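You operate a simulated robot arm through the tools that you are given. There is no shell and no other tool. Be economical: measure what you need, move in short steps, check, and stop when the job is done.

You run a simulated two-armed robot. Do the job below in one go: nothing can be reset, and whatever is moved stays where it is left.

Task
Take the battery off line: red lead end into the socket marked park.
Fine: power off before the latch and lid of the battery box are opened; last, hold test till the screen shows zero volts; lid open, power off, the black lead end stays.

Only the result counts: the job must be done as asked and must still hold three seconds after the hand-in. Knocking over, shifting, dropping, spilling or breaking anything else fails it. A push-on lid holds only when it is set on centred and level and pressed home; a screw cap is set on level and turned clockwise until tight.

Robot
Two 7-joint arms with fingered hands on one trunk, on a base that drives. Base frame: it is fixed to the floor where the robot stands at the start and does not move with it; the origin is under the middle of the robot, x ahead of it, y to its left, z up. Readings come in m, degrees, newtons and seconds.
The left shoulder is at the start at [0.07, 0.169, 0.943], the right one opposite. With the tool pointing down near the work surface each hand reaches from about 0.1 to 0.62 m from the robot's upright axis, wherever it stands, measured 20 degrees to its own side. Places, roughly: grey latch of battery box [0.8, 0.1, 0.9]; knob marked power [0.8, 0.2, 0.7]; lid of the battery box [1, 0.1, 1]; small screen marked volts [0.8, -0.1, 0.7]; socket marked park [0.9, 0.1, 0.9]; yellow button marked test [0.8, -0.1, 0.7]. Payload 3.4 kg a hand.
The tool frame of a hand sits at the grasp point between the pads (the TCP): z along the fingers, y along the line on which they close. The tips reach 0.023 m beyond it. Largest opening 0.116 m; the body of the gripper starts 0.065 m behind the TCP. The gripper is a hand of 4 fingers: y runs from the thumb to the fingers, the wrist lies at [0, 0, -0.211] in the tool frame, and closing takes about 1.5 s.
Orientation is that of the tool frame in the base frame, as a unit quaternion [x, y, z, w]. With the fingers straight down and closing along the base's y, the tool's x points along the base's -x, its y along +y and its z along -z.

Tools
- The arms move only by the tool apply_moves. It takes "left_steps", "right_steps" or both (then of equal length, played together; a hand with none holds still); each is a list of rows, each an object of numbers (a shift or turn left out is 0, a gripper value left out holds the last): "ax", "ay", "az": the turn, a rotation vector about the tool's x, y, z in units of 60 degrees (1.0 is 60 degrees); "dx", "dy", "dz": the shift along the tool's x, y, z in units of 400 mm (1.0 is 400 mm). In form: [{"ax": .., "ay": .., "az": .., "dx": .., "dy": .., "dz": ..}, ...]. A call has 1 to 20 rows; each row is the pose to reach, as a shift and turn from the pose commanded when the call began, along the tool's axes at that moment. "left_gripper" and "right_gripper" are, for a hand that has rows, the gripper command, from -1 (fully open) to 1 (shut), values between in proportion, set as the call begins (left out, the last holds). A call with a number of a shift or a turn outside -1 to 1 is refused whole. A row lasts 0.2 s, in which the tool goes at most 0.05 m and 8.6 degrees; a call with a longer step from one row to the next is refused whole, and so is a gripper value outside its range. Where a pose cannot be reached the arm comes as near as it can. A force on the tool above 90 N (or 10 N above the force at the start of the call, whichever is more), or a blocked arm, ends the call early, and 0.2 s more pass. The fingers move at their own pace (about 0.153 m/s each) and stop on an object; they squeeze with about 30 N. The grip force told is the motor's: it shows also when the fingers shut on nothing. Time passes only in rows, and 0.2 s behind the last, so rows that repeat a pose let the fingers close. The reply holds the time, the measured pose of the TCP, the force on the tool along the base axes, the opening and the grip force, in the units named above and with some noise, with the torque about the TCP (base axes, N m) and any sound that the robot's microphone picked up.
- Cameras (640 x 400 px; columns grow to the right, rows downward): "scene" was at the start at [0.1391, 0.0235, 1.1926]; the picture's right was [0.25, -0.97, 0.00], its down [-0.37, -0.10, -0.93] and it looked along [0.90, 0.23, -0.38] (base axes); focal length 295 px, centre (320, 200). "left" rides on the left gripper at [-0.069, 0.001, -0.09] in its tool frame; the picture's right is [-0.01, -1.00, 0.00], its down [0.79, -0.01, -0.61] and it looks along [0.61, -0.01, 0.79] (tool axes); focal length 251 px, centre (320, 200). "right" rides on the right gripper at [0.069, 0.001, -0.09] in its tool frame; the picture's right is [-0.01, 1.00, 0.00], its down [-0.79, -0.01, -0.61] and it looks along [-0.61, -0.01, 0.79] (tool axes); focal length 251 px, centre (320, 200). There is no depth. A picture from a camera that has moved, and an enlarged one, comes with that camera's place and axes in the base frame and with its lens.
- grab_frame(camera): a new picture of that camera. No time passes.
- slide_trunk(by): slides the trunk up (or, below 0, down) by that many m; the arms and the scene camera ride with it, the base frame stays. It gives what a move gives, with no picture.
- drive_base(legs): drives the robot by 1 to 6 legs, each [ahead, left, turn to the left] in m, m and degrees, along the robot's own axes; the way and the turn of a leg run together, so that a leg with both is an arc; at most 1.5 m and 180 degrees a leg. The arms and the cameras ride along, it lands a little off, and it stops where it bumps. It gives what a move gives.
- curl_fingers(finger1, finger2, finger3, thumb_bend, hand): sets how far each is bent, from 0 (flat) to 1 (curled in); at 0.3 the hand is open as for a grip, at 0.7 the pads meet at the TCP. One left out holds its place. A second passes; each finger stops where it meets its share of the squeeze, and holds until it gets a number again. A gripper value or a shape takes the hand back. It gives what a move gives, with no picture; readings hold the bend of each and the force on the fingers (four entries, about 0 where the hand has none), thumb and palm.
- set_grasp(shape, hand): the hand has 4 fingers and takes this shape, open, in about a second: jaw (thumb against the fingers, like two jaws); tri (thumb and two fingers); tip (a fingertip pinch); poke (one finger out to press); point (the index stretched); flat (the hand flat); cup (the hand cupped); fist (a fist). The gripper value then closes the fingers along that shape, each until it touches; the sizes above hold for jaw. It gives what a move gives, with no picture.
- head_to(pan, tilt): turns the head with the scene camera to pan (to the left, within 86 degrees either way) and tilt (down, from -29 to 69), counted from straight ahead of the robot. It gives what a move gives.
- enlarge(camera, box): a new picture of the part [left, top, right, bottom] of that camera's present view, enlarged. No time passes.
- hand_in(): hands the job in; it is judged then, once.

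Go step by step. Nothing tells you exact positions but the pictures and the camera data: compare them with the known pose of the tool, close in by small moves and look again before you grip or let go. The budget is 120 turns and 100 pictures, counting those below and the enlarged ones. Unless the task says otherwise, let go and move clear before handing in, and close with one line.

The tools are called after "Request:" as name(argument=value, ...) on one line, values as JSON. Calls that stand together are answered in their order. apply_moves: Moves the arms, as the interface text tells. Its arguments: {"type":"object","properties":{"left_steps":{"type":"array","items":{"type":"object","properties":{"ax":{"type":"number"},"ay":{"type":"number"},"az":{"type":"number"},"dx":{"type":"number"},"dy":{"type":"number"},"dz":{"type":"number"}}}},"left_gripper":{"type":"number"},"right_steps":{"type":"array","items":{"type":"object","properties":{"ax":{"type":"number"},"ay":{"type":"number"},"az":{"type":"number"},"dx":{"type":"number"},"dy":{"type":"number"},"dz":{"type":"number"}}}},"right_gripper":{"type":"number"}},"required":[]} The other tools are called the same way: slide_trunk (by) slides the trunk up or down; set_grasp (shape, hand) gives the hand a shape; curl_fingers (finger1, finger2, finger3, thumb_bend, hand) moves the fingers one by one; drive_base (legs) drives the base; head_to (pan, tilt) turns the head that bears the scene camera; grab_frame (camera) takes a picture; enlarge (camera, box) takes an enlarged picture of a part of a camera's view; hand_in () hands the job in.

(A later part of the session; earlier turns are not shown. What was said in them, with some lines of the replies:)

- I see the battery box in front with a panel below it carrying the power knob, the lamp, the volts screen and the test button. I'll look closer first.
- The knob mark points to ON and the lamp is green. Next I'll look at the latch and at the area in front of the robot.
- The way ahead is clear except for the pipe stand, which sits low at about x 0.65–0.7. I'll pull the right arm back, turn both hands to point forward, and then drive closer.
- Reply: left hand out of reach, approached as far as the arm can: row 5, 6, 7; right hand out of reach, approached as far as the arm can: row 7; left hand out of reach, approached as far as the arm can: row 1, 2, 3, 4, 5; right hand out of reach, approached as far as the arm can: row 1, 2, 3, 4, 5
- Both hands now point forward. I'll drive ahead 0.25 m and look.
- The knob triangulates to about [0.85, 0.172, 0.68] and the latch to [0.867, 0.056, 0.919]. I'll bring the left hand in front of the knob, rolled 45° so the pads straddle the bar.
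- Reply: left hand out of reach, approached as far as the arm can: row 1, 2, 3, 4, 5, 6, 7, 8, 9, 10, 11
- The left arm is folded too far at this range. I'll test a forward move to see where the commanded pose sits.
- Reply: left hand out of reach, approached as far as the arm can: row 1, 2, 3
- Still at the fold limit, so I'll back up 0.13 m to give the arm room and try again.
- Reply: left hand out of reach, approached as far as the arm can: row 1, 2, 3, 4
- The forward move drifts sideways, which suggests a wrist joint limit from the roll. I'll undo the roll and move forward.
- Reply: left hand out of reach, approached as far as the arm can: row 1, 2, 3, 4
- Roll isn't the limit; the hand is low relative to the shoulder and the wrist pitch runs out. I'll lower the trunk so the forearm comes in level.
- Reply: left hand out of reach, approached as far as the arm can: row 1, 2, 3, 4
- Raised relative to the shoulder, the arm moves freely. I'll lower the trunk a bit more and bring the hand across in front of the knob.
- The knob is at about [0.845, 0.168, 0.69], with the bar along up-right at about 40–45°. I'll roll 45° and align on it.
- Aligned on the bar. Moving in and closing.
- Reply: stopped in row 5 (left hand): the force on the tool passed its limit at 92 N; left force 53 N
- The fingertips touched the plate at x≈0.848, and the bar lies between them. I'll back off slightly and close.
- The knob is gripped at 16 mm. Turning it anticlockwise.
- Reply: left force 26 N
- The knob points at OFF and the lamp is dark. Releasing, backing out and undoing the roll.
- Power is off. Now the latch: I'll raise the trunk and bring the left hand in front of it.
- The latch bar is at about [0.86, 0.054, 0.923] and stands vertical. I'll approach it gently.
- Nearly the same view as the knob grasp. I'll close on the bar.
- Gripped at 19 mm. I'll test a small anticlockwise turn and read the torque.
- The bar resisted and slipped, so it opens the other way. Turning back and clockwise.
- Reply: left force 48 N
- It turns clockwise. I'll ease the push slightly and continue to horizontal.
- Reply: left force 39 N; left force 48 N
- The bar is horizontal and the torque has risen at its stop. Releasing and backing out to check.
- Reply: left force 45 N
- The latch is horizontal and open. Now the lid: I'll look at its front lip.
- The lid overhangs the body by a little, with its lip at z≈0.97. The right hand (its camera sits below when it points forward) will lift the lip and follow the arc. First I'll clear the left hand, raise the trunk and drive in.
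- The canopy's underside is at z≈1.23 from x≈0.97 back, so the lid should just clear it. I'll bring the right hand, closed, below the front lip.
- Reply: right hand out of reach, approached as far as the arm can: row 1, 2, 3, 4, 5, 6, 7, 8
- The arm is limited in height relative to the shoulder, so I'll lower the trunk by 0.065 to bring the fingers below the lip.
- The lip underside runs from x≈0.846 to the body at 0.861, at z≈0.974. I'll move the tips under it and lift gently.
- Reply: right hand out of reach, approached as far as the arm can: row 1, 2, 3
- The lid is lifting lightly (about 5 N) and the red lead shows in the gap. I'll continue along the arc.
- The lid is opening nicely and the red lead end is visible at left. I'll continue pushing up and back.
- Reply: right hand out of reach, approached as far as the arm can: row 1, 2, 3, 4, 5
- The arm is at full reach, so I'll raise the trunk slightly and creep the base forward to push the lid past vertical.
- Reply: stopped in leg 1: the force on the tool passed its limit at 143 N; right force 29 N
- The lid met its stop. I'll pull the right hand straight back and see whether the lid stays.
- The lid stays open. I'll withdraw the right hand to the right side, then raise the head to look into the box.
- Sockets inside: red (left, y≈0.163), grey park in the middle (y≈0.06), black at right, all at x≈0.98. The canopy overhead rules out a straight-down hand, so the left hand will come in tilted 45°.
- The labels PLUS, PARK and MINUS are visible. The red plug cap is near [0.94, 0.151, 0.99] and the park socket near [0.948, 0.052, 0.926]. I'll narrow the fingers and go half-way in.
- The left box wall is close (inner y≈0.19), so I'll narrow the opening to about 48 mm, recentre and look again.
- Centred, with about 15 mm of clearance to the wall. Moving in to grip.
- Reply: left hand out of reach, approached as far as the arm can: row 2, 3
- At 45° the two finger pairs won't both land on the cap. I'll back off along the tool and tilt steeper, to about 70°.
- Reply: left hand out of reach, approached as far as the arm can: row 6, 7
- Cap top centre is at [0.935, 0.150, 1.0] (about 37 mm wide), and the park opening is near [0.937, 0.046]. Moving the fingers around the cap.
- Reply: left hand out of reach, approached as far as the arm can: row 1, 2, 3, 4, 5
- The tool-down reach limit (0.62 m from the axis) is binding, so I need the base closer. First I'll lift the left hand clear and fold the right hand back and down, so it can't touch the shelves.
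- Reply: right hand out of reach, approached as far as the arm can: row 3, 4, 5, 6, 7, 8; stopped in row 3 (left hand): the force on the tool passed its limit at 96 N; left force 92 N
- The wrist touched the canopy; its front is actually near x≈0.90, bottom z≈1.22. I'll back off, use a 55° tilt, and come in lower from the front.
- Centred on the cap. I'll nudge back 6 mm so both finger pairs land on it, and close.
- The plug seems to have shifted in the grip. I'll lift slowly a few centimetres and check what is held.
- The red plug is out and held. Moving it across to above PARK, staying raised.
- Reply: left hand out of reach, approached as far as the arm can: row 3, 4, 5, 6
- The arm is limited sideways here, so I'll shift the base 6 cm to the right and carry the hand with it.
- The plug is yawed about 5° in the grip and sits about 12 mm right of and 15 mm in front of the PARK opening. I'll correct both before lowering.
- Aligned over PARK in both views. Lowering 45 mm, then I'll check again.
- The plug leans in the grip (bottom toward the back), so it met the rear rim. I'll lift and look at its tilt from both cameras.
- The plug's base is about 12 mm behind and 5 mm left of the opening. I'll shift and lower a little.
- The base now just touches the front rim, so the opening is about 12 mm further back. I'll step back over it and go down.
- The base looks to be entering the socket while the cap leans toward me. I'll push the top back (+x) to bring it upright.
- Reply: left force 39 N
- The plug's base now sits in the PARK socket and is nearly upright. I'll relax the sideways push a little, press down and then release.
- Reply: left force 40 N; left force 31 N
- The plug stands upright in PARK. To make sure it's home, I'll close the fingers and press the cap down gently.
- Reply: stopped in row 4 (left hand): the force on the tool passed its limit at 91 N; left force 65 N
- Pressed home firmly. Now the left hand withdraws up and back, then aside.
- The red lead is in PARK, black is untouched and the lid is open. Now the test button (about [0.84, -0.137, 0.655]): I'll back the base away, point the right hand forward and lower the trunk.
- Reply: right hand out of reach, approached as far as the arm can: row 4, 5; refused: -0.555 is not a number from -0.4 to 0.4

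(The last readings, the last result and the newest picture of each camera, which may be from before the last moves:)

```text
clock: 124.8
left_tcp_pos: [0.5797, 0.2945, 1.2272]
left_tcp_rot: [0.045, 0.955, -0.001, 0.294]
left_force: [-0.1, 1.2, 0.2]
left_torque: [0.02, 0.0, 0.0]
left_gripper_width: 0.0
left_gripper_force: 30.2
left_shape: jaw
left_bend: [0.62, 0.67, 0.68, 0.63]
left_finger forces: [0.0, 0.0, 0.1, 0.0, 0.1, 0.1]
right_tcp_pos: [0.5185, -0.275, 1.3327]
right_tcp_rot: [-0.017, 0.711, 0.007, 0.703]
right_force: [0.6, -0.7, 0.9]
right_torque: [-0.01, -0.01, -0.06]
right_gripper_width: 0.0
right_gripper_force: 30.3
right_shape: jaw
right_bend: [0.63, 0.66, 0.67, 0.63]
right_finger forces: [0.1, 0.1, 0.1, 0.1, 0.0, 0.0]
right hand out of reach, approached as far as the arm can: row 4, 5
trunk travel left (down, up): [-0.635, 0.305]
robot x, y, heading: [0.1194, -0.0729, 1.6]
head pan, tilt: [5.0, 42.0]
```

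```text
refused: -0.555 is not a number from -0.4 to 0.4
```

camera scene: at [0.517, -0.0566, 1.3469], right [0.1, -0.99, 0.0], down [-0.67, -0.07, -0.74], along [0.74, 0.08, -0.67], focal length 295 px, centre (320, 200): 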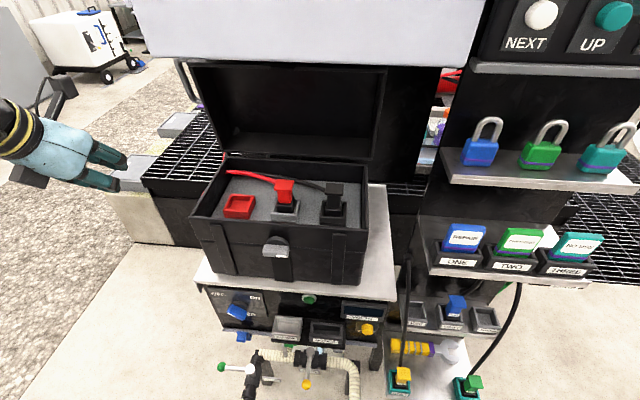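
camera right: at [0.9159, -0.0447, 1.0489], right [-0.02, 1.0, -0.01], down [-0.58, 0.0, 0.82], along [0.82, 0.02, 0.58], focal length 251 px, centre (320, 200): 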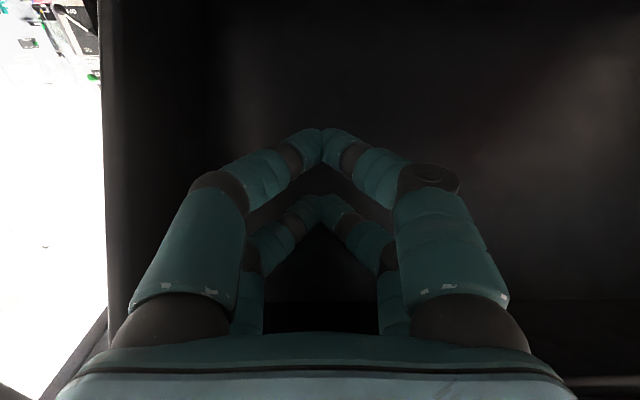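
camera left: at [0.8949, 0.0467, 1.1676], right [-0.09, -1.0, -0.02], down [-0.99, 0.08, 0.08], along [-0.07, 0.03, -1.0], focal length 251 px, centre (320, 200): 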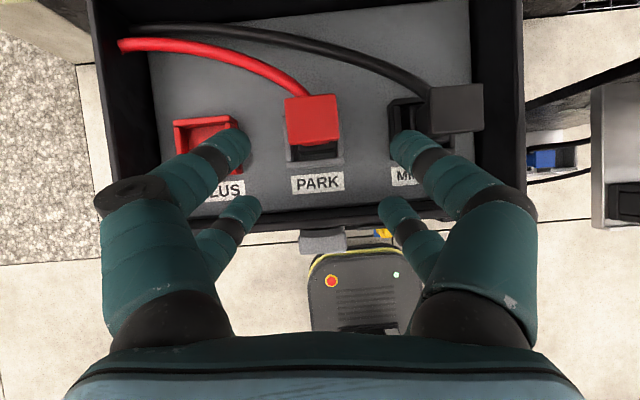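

Request:
slide_trunk(by=-0.4)

Request:
slide_trunk(by=-0.155)

Request:
apply_moves(right_steps=[{"dz": 0.06, "dy": 0.06}, {"dz": 0.12, "dy": 0.12}, {"dz": 0.18, "dy": 0.18}, {"dz": 0.24, "dy": 0.24}, {"dz": 0.3, "dy": 0.3}, {"dz": 0.38, "dy": 0.345}, {"dz": 0.46, "dy": 0.345}, {"dz": 0.46, "dy": 0.345}])

Request:
apply_moves(right_steps=[{"dx": 0.07}, {"dx": 0.14}, {"dx": 0.21}, {"dx": 0.3}, {"dx": 0.3}])

Request:
head_to(pan=0, tilt=15)

Request:
grab_frame(camera="scene")

```text
clock: 128.6
left_tcp_pos: [0.5807, 0.2945, 0.8277]
left_tcp_rot: [0.046, 0.955, -0.002, 0.294]
left_force: [0.5, 0.4, -0.2]
left_torque: [0.0, -0.02, 0.02]
left_gripper_width: 0.0
left_gripper_force: 29.6
left_shape: jaw
left_bend: [0.62, 0.67, 0.68, 0.63]
left_finger forces: [0.0, 0.0, 0.0, 0.0, 0.0, 0.0]
right_tcp_pos: [0.5194, -0.2761, 0.9309]
right_tcp_rot: [-0.018, 0.712, 0.007, 0.702]
right_force: [0.4, 0.0, -0.7]
right_torque: [-0.01, 0.0, -0.01]
right_gripper_width: 0.0
right_gripper_force: 29.4
right_shape: jaw
right_bend: [0.63, 0.66, 0.67, 0.63]
right_finger forces: [0.1, 0.0, 0.0, 0.0, 0.1, 0.0]
trunk travel left (down, up): [-0.235, 0.705]
robot x, y, heading: [0.1191, -0.071, 1.1]
head pan, tilt: [5.0, 42.0]
```

```text
clock: 130.4
left_tcp_pos: [0.5786, 0.294, 0.6719]
left_tcp_rot: [0.046, 0.955, -0.001, 0.293]
left_force: [0.8, 0.2, 0.5]
left_torque: [0.0, -0.01, -0.02]
left_gripper_width: 0.0001
left_gripper_force: 29.7
left_shape: jaw
left_bend: [0.62, 0.67, 0.68, 0.63]
left_finger forces: [0.0, 0.0, 0.0, 0.0, 0.1, 0.0]
right_tcp_pos: [0.5181, -0.2773, 0.777]
right_tcp_rot: [-0.017, 0.711, 0.006, 0.702]
right_force: [-0.1, 0.4, -0.3]
right_torque: [-0.01, -0.01, 0.01]
right_gripper_width: 0.0003
right_gripper_force: 30.2
right_shape: jaw
right_bend: [0.63, 0.66, 0.67, 0.63]
right_finger forces: [0.1, 0.1, 0.1, 0.0, 0.0, 0.0]
trunk travel left (down, up): [-0.08, 0.86]
robot x, y, heading: [0.1199, -0.0718, 1.4]
head pan, tilt: [5.0, 42.0]
```

```text
clock: 132.2
left_tcp_pos: [0.5803, 0.295, 0.6724]
left_tcp_rot: [0.046, 0.955, -0.002, 0.293]
left_force: [0.1, -0.3, 0.0]
left_torque: [0.0, 0.02, 0.0]
left_gripper_width: 0.0
left_gripper_force: 30.1
left_shape: jaw
left_bend: [0.62, 0.67, 0.68, 0.63]
left_finger forces: [0.0, 0.1, 0.0, 0.0, 0.0, 0.1]
right_tcp_pos: [0.6988, -0.1312, 0.7696]
right_tcp_rot: [-0.017, 0.712, 0.007, 0.702]
right_force: [-0.3, 1.2, 0.7]
right_torque: [0.0, 0.02, 0.01]
right_gripper_width: 0.0001
right_gripper_force: 30.0
right_shape: jaw
right_bend: [0.63, 0.66, 0.67, 0.63]
right_finger forces: [0.0, 0.1, 0.0, 0.0, 0.0, 0.0]
trunk travel left (down, up): [-0.08, 0.86]
robot x, y, heading: [0.1193, -0.0692, 1.1]
head pan, tilt: [5.0, 42.0]
```

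```text
clock: 133.4
left_tcp_pos: [0.5809, 0.2946, 0.6721]
left_tcp_rot: [0.045, 0.955, -0.001, 0.294]
left_force: [0.4, 0.1, 1.1]
left_torque: [0.01, 0.02, 0.0]
left_gripper_width: 0.0001
left_gripper_force: 30.4
left_shape: jaw
left_bend: [0.62, 0.67, 0.68, 0.63]
left_finger forces: [0.0, 0.1, 0.0, 0.0, 0.1, 0.0]
right_tcp_pos: [0.6937, -0.1353, 0.6586]
right_tcp_rot: [-0.018, 0.714, 0.006, 0.7]
right_force: [-0.6, 0.1, -0.2]
right_torque: [0.0, -0.01, 0.0]
right_gripper_width: 0.0
right_gripper_force: 29.7
right_shape: jaw
right_bend: [0.63, 0.66, 0.67, 0.63]
right_finger forces: [0.1, 0.0, 0.1, 0.0, 0.0, 0.0]
right hand out of reach, approached as far as the arm can: row 4, 5
trunk travel left (down, up): [-0.08, 0.86]
robot x, y, heading: [0.1203, -0.0684, 1.2]
head pan, tilt: [5.0, 42.0]
```

```text
clock: 134.3
left_tcp_pos: [0.5811, 0.2953, 0.6719]
left_tcp_rot: [0.046, 0.955, -0.002, 0.293]
left_force: [-0.3, -0.2, 0.5]
left_torque: [0.0, -0.01, 0.02]
left_gripper_width: 0.0
left_gripper_force: 30.6
left_shape: jaw
left_bend: [0.62, 0.67, 0.68, 0.63]
left_finger forces: [0.0, 0.0, 0.1, 0.1, 0.1, 0.1]
right_tcp_pos: [0.6951, -0.1344, 0.6595]
right_tcp_rot: [-0.019, 0.714, 0.006, 0.699]
right_force: [-0.4, 0.1, -0.7]
right_torque: [0.0, 0.01, 0.0]
right_gripper_width: 0.0002
right_gripper_force: 30.5
right_shape: jaw
right_bend: [0.63, 0.66, 0.67, 0.63]
right_finger forces: [0.1, 0.0, 0.0, 0.0, 0.1, 0.1]
trunk travel left (down, up): [-0.08, 0.86]
robot x, y, heading: [0.1168, -0.0699, 1.4]
head pan, tilt: [0.0, 15.0]
```

```text
13 pictures are left
camera scene: at [0.2621, -0.0671, 0.8343], right [0.02, -1.0, 0.0], down [-0.26, -0.01, -0.97], along [0.97, 0.02, -0.26], focal length 295 px, centre (320, 200)
```

scene: 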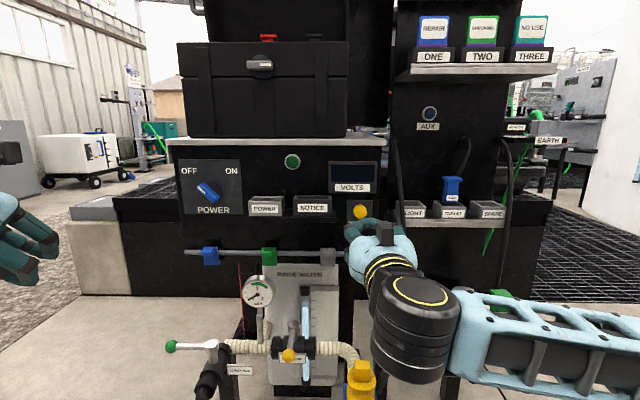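

The button is at about [0.838, -0.1365, 0.657]. I'll lower the trunk 12 mm, pitch the hand down 12° so the upper fingertips lead, and approach.

Request:
slide_trunk(by=-0.012)

Request:
apply_moves(right_steps=[{"ay": 0.1, "dz": 0.08, "dy": -0.005}, {"ay": 0.2, "dz": 0.16, "dy": -0.005}, {"ay": 0.2, "dz": 0.235, "dy": -0.005}, {"ay": 0.2, "dz": 0.235, "dy": -0.005}])

Request:
grab_frame(camera="right")

Request:
enlarge(camera="scene", box=[310, 150, 430, 260])

```text
clock: 134.9
left_tcp_pos: [0.5792, 0.2946, 0.6598]
left_tcp_rot: [0.046, 0.955, -0.001, 0.293]
left_force: [0.1, 0.1, -0.3]
left_torque: [-0.03, -0.03, -0.01]
left_gripper_width: 0.0
left_gripper_force: 29.7
left_shape: jaw
left_bend: [0.62, 0.67, 0.68, 0.63]
left_finger forces: [0.1, 0.1, 0.0, 0.0, 0.0, 0.0]
right_tcp_pos: [0.6956, -0.1344, 0.6482]
right_tcp_rot: [-0.02, 0.714, 0.007, 0.699]
right_force: [0.4, -0.4, -0.7]
right_torque: [0.03, 0.01, 0.0]
right_gripper_width: 0.0
right_gripper_force: 30.0
right_shape: jaw
right_bend: [0.63, 0.66, 0.67, 0.63]
right_finger forces: [0.0, 0.0, 0.0, 0.0, 0.0, 0.0]
trunk travel left (down, up): [-0.068, 0.872]
robot x, y, heading: [0.1183, -0.0705, 1.4]
head pan, tilt: [0.0, 15.0]
```

```text
clock: 135.9
left_tcp_pos: [0.5795, 0.2933, 0.66]
left_tcp_rot: [0.045, 0.955, -0.001, 0.294]
left_force: [-0.7, -0.3, 0.2]
left_torque: [-0.01, 0.0, 0.0]
left_gripper_width: 0.0
left_gripper_force: 29.6
left_shape: jaw
left_bend: [0.62, 0.67, 0.68, 0.63]
left_finger forces: [0.1, 0.1, 0.1, 0.0, 0.1, 0.1]
right_tcp_pos: [0.7883, -0.1334, 0.6445]
right_tcp_rot: [-0.019, 0.783, 0.005, 0.621]
right_force: [-0.3, -0.1, 0.4]
right_torque: [0.06, 0.03, 0.0]
right_gripper_width: 0.0
right_gripper_force: 30.4
right_shape: jaw
right_bend: [0.63, 0.66, 0.67, 0.63]
right_finger forces: [0.0, 0.1, 0.0, 0.0, 0.0, 0.0]
trunk travel left (down, up): [-0.068, 0.872]
robot x, y, heading: [0.1208, -0.0702, 1.5]
head pan, tilt: [0.0, 15.0]
```

```text
12 pictures are left
camera right: at [0.6859, -0.1372, 0.5982], right [-0.03, 1.0, -0.01], down [-0.41, -0.01, 0.91], along [0.91, 0.03, 0.41], focal length 251 px, centre (320, 200)
```

right: 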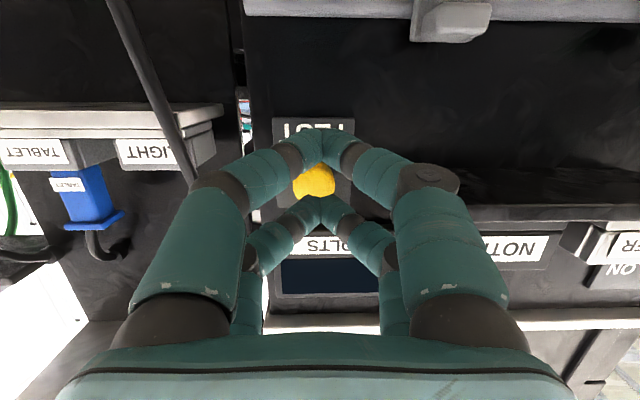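

```text
3.64 times, centred on (370, 205) of scene
camera zoom: at [0.2622, -0.0671, 0.8224], right [0.02, -1.0, 0.0], down [-0.26, -0.01, -0.97], along [0.97, 0.02, -0.26], focal length 1072 px, centre (138, 182)
```

zoom: 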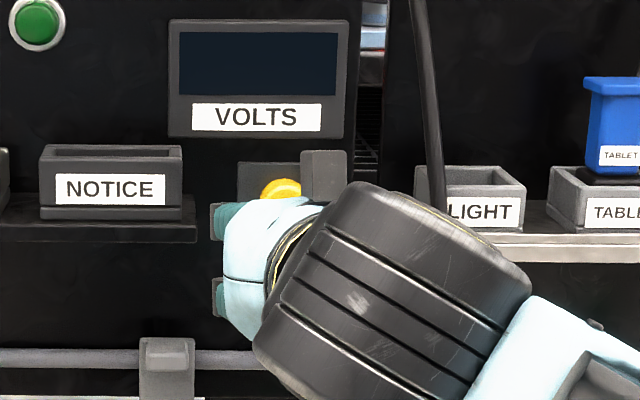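

The upper fingertips line up with the button. Pressing slowly.

Request:
apply_moves(right_steps=[{"dz": 0.03, "dx": -0.002, "dy": -0.006}, {"dz": 0.05, "dx": -0.004, "dy": -0.006}, {"dz": 0.065, "dx": -0.006, "dy": -0.006}, {"dz": 0.075, "dx": -0.0075, "dy": -0.006}, {"dz": 0.075, "dx": -0.0075, "dy": -0.006}])

Request:
enlarge(camera="scene", box=[310, 150, 430, 260])

```text
clock: 137.1
left_tcp_pos: [0.5772, 0.2948, 0.6613]
left_tcp_rot: [0.046, 0.954, -0.001, 0.295]
left_force: [0.9, 0.1, -0.4]
left_torque: [-0.01, -0.01, -0.01]
left_gripper_width: 0.0
left_gripper_force: 29.7
left_shape: jaw
left_bend: [0.62, 0.67, 0.68, 0.63]
left_finger forces: [0.0, 0.0, 0.0, 0.0, 0.0, 0.1]
right_tcp_pos: [0.8158, -0.1338, 0.6426]
right_tcp_rot: [-0.02, 0.783, 0.005, 0.622]
right_force: [-39.9, -3.5, -12.4]
right_torque: [0.04, -0.42, -0.11]
right_gripper_width: 0.0
right_gripper_force: 30.1
right_shape: jaw
right_bend: [0.63, 0.67, 0.68, 0.63]
right_finger forces: [0.0, 0.0, 0.0, 0.0, 0.0, 0.1]
trunk travel left (down, up): [-0.068, 0.872]
robot x, y, heading: [0.1208, -0.0694, 1.5]
head pan, tilt: [0.0, 15.0]
heard: click
```

```text
3.64 times, centred on (370, 205) of scene
camera zoom: at [0.2592, -0.0675, 0.8227], right [0.02, -1.0, 0.0], down [-0.26, -0.01, -0.97], along [0.97, 0.02, -0.26], focal length 1072 px, centre (138, 182)
```

zoom: 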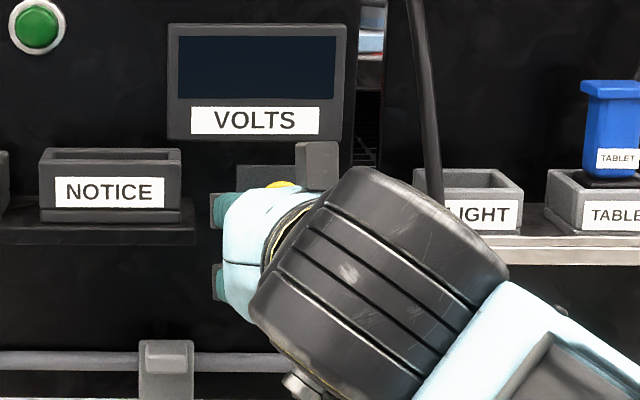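

Click heard and the force is 40 N. Holding for the screen to respond.

Request:
apply_moves(right_steps=[{}, {}, {}, {}, {}, {}, {}, {}, {}, {}])

Request:
enlarge(camera="scene", box=[310, 130, 430, 240])

```text
clock: 139.3
left_tcp_pos: [0.5777, 0.2952, 0.6612]
left_tcp_rot: [0.046, 0.954, -0.002, 0.295]
left_force: [-0.6, 0.1, -0.1]
left_torque: [0.0, -0.01, -0.05]
left_gripper_width: 0.0
left_gripper_force: 30.1
left_shape: jaw
left_bend: [0.62, 0.67, 0.68, 0.63]
left_finger forces: [0.0, 0.0, 0.0, 0.1, 0.1, 0.1]
right_tcp_pos: [0.8168, -0.1341, 0.6445]
right_tcp_rot: [-0.019, 0.782, 0.004, 0.623]
right_force: [-42.4, 2.8, -8.5]
right_torque: [-0.05, -0.48, 0.2]
right_gripper_width: 0.0
right_gripper_force: 30.2
right_shape: jaw
right_bend: [0.63, 0.67, 0.68, 0.63]
right_finger forces: [0.1, 0.0, 0.0, 0.1, 0.0, 0.0]
trunk travel left (down, up): [-0.068, 0.872]
robot x, y, heading: [0.118, -0.0705, 1.4]
head pan, tilt: [0.0, 15.0]
```

```text
3.64 times, centred on (370, 185) of scene
camera zoom: at [0.2591, -0.0669, 0.823], right [0.02, -1.0, 0.0], down [-0.25, -0.01, -0.97], along [0.97, 0.02, -0.25], focal length 1072 px, centre (138, 254)
```

zoom: 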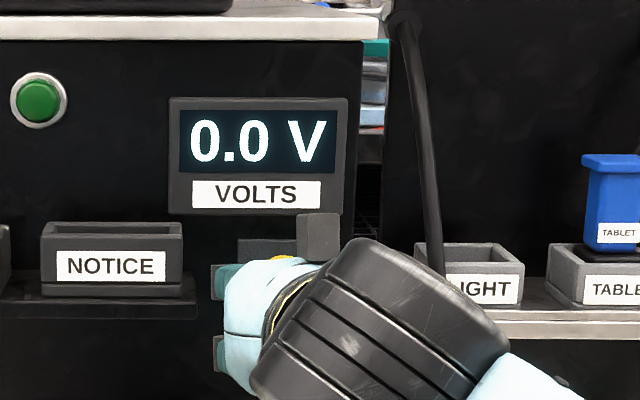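

The screen shows 0.0 V. I'll release the button, back away and do a final check of the box.

Request:
apply_moves(right_steps=[{"dz": -0.08}, {"dz": -0.16}, {"dz": -0.24}, {"dz": -0.3}, {"dz": -0.3}])

Request:
drive_base(legs=[[-0.12, 0, 0]])

Request:
slide_trunk(by=0.4)

Request:
head_to(pan=5, tilt=28)

Request:
enlarge(camera="scene", box=[200, 80, 460, 320])

```text
clock: 140.5
left_tcp_pos: [0.5794, 0.2949, 0.6595]
left_tcp_rot: [0.045, 0.955, -0.001, 0.294]
left_force: [0.4, 0.4, -0.4]
left_torque: [0.01, -0.02, 0.05]
left_gripper_width: 0.0002
left_gripper_force: 30.2
left_shape: jaw
left_bend: [0.62, 0.67, 0.68, 0.63]
left_finger forces: [0.0, 0.0, 0.0, 0.1, 0.0, 0.0]
right_tcp_pos: [0.7009, -0.1367, 0.6705]
right_tcp_rot: [-0.019, 0.783, 0.004, 0.621]
right_force: [0.2, 0.4, -0.1]
right_torque: [-0.01, 0.0, 0.02]
right_gripper_width: 0.0001
right_gripper_force: 30.3
right_shape: jaw
right_bend: [0.63, 0.66, 0.67, 0.63]
right_finger forces: [0.0, 0.0, 0.0, 0.1, 0.0, 0.0]
trunk travel left (down, up): [-0.068, 0.872]
robot x, y, heading: [0.1201, -0.0681, 1.4]
head pan, tilt: [0.0, 15.0]
```

```text
clock: 141.7
left_tcp_pos: [0.4592, 0.293, 0.66]
left_tcp_rot: [0.044, 0.955, 0.0, 0.294]
left_force: [-0.8, 0.4, 0.3]
left_torque: [0.04, -0.02, 0.01]
left_gripper_width: 0.0
left_gripper_force: 29.8
left_shape: jaw
left_bend: [0.62, 0.67, 0.68, 0.63]
left_finger forces: [0.0, 0.1, 0.1, 0.1, 0.0, 0.0]
right_tcp_pos: [0.5806, -0.1388, 0.6706]
right_tcp_rot: [-0.021, 0.783, 0.006, 0.622]
right_force: [-0.3, 1.1, -0.7]
right_torque: [0.01, 0.01, -0.03]
right_gripper_width: 0.0003
right_gripper_force: 29.9
right_shape: jaw
right_bend: [0.63, 0.66, 0.67, 0.63]
right_finger forces: [0.1, 0.0, 0.1, 0.0, 0.1, 0.0]
trunk travel left (down, up): [-0.068, 0.872]
robot x, y, heading: [-0.004, -0.0719, 1.5]
head pan, tilt: [0.0, 15.0]
```

```text
clock: 145.6
left_tcp_pos: [0.4577, 0.2935, 1.06]
left_tcp_rot: [0.044, 0.955, 0.0, 0.293]
left_force: [-0.5, -0.3, 0.2]
left_torque: [0.0, -0.01, 0.04]
left_gripper_width: 0.0
left_gripper_force: 30.6
left_shape: jaw
left_bend: [0.62, 0.67, 0.68, 0.63]
left_finger forces: [0.0, 0.0, 0.1, 0.0, 0.1, 0.1]
right_tcp_pos: [0.5806, -0.139, 1.0686]
right_tcp_rot: [-0.02, 0.784, 0.005, 0.621]
right_force: [0.2, 0.2, -0.1]
right_torque: [-0.01, 0.0, -0.06]
right_gripper_width: 0.0001
right_gripper_force: 29.9
right_shape: jaw
right_bend: [0.63, 0.66, 0.67, 0.63]
right_finger forces: [0.1, 0.1, 0.0, 0.0, 0.0, 0.0]
trunk travel left (down, up): [-0.468, 0.472]
robot x, y, heading: [-0.0027, -0.0756, 1.4]
head pan, tilt: [0.0, 15.0]
```

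```text
clock: 146.3
left_tcp_pos: [0.4581, 0.293, 1.0591]
left_tcp_rot: [0.044, 0.955, -0.001, 0.293]
left_force: [-0.2, 0.2, 0.0]
left_torque: [-0.01, -0.02, 0.01]
left_gripper_width: 0.0
left_gripper_force: 29.8
left_shape: jaw
left_bend: [0.62, 0.67, 0.68, 0.63]
left_finger forces: [0.0, 0.1, 0.1, 0.0, 0.0, 0.1]
right_tcp_pos: [0.5799, -0.1384, 1.0704]
right_tcp_rot: [-0.021, 0.783, 0.006, 0.622]
right_force: [0.4, -0.6, -1.1]
right_torque: [0.0, -0.03, 0.05]
right_gripper_width: 0.0
right_gripper_force: 30.2
right_shape: jaw
right_bend: [0.63, 0.66, 0.67, 0.63]
right_finger forces: [0.0, 0.0, 0.1, 0.1, 0.0, 0.0]
trunk travel left (down, up): [-0.468, 0.472]
robot x, y, heading: [-0.0007, -0.075, 1.7]
head pan, tilt: [5.0, 28.0]
```

```text
1.67 times, centred on (330, 200) of scene
camera zoom: at [0.1388, -0.0619, 1.2014], right [0.11, -0.99, 0.0], down [-0.47, -0.05, -0.88], along [0.88, 0.1, -0.47], focal length 491 px, centre (303, 200)
```

zoom: 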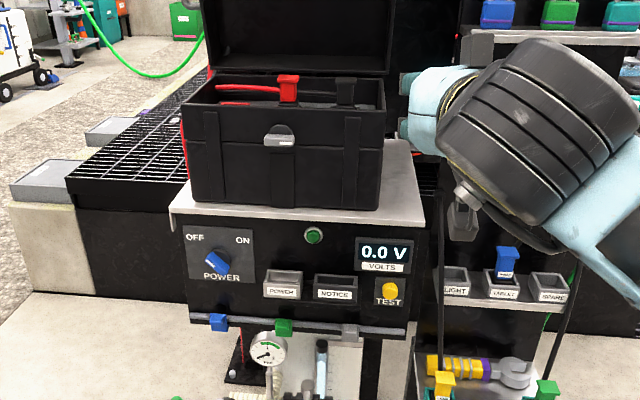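

The lid is open, the knob is at OFF, the red plug is in PARK, the black plug is untouched and the screen reads 0.0 V. Both hands are clear, so I'm handing in.

Request:
hand_in()

```text
The job is handed in.
```

The battery is off line and the job is handed in: the red lead end is in the socket marked park and pressed down firmly. Power was switched off before the latch and lid were opened. I held test last, until the screen showed 0.0 V. The lid is open, the power knob is at OFF and the black lead end was not touched.
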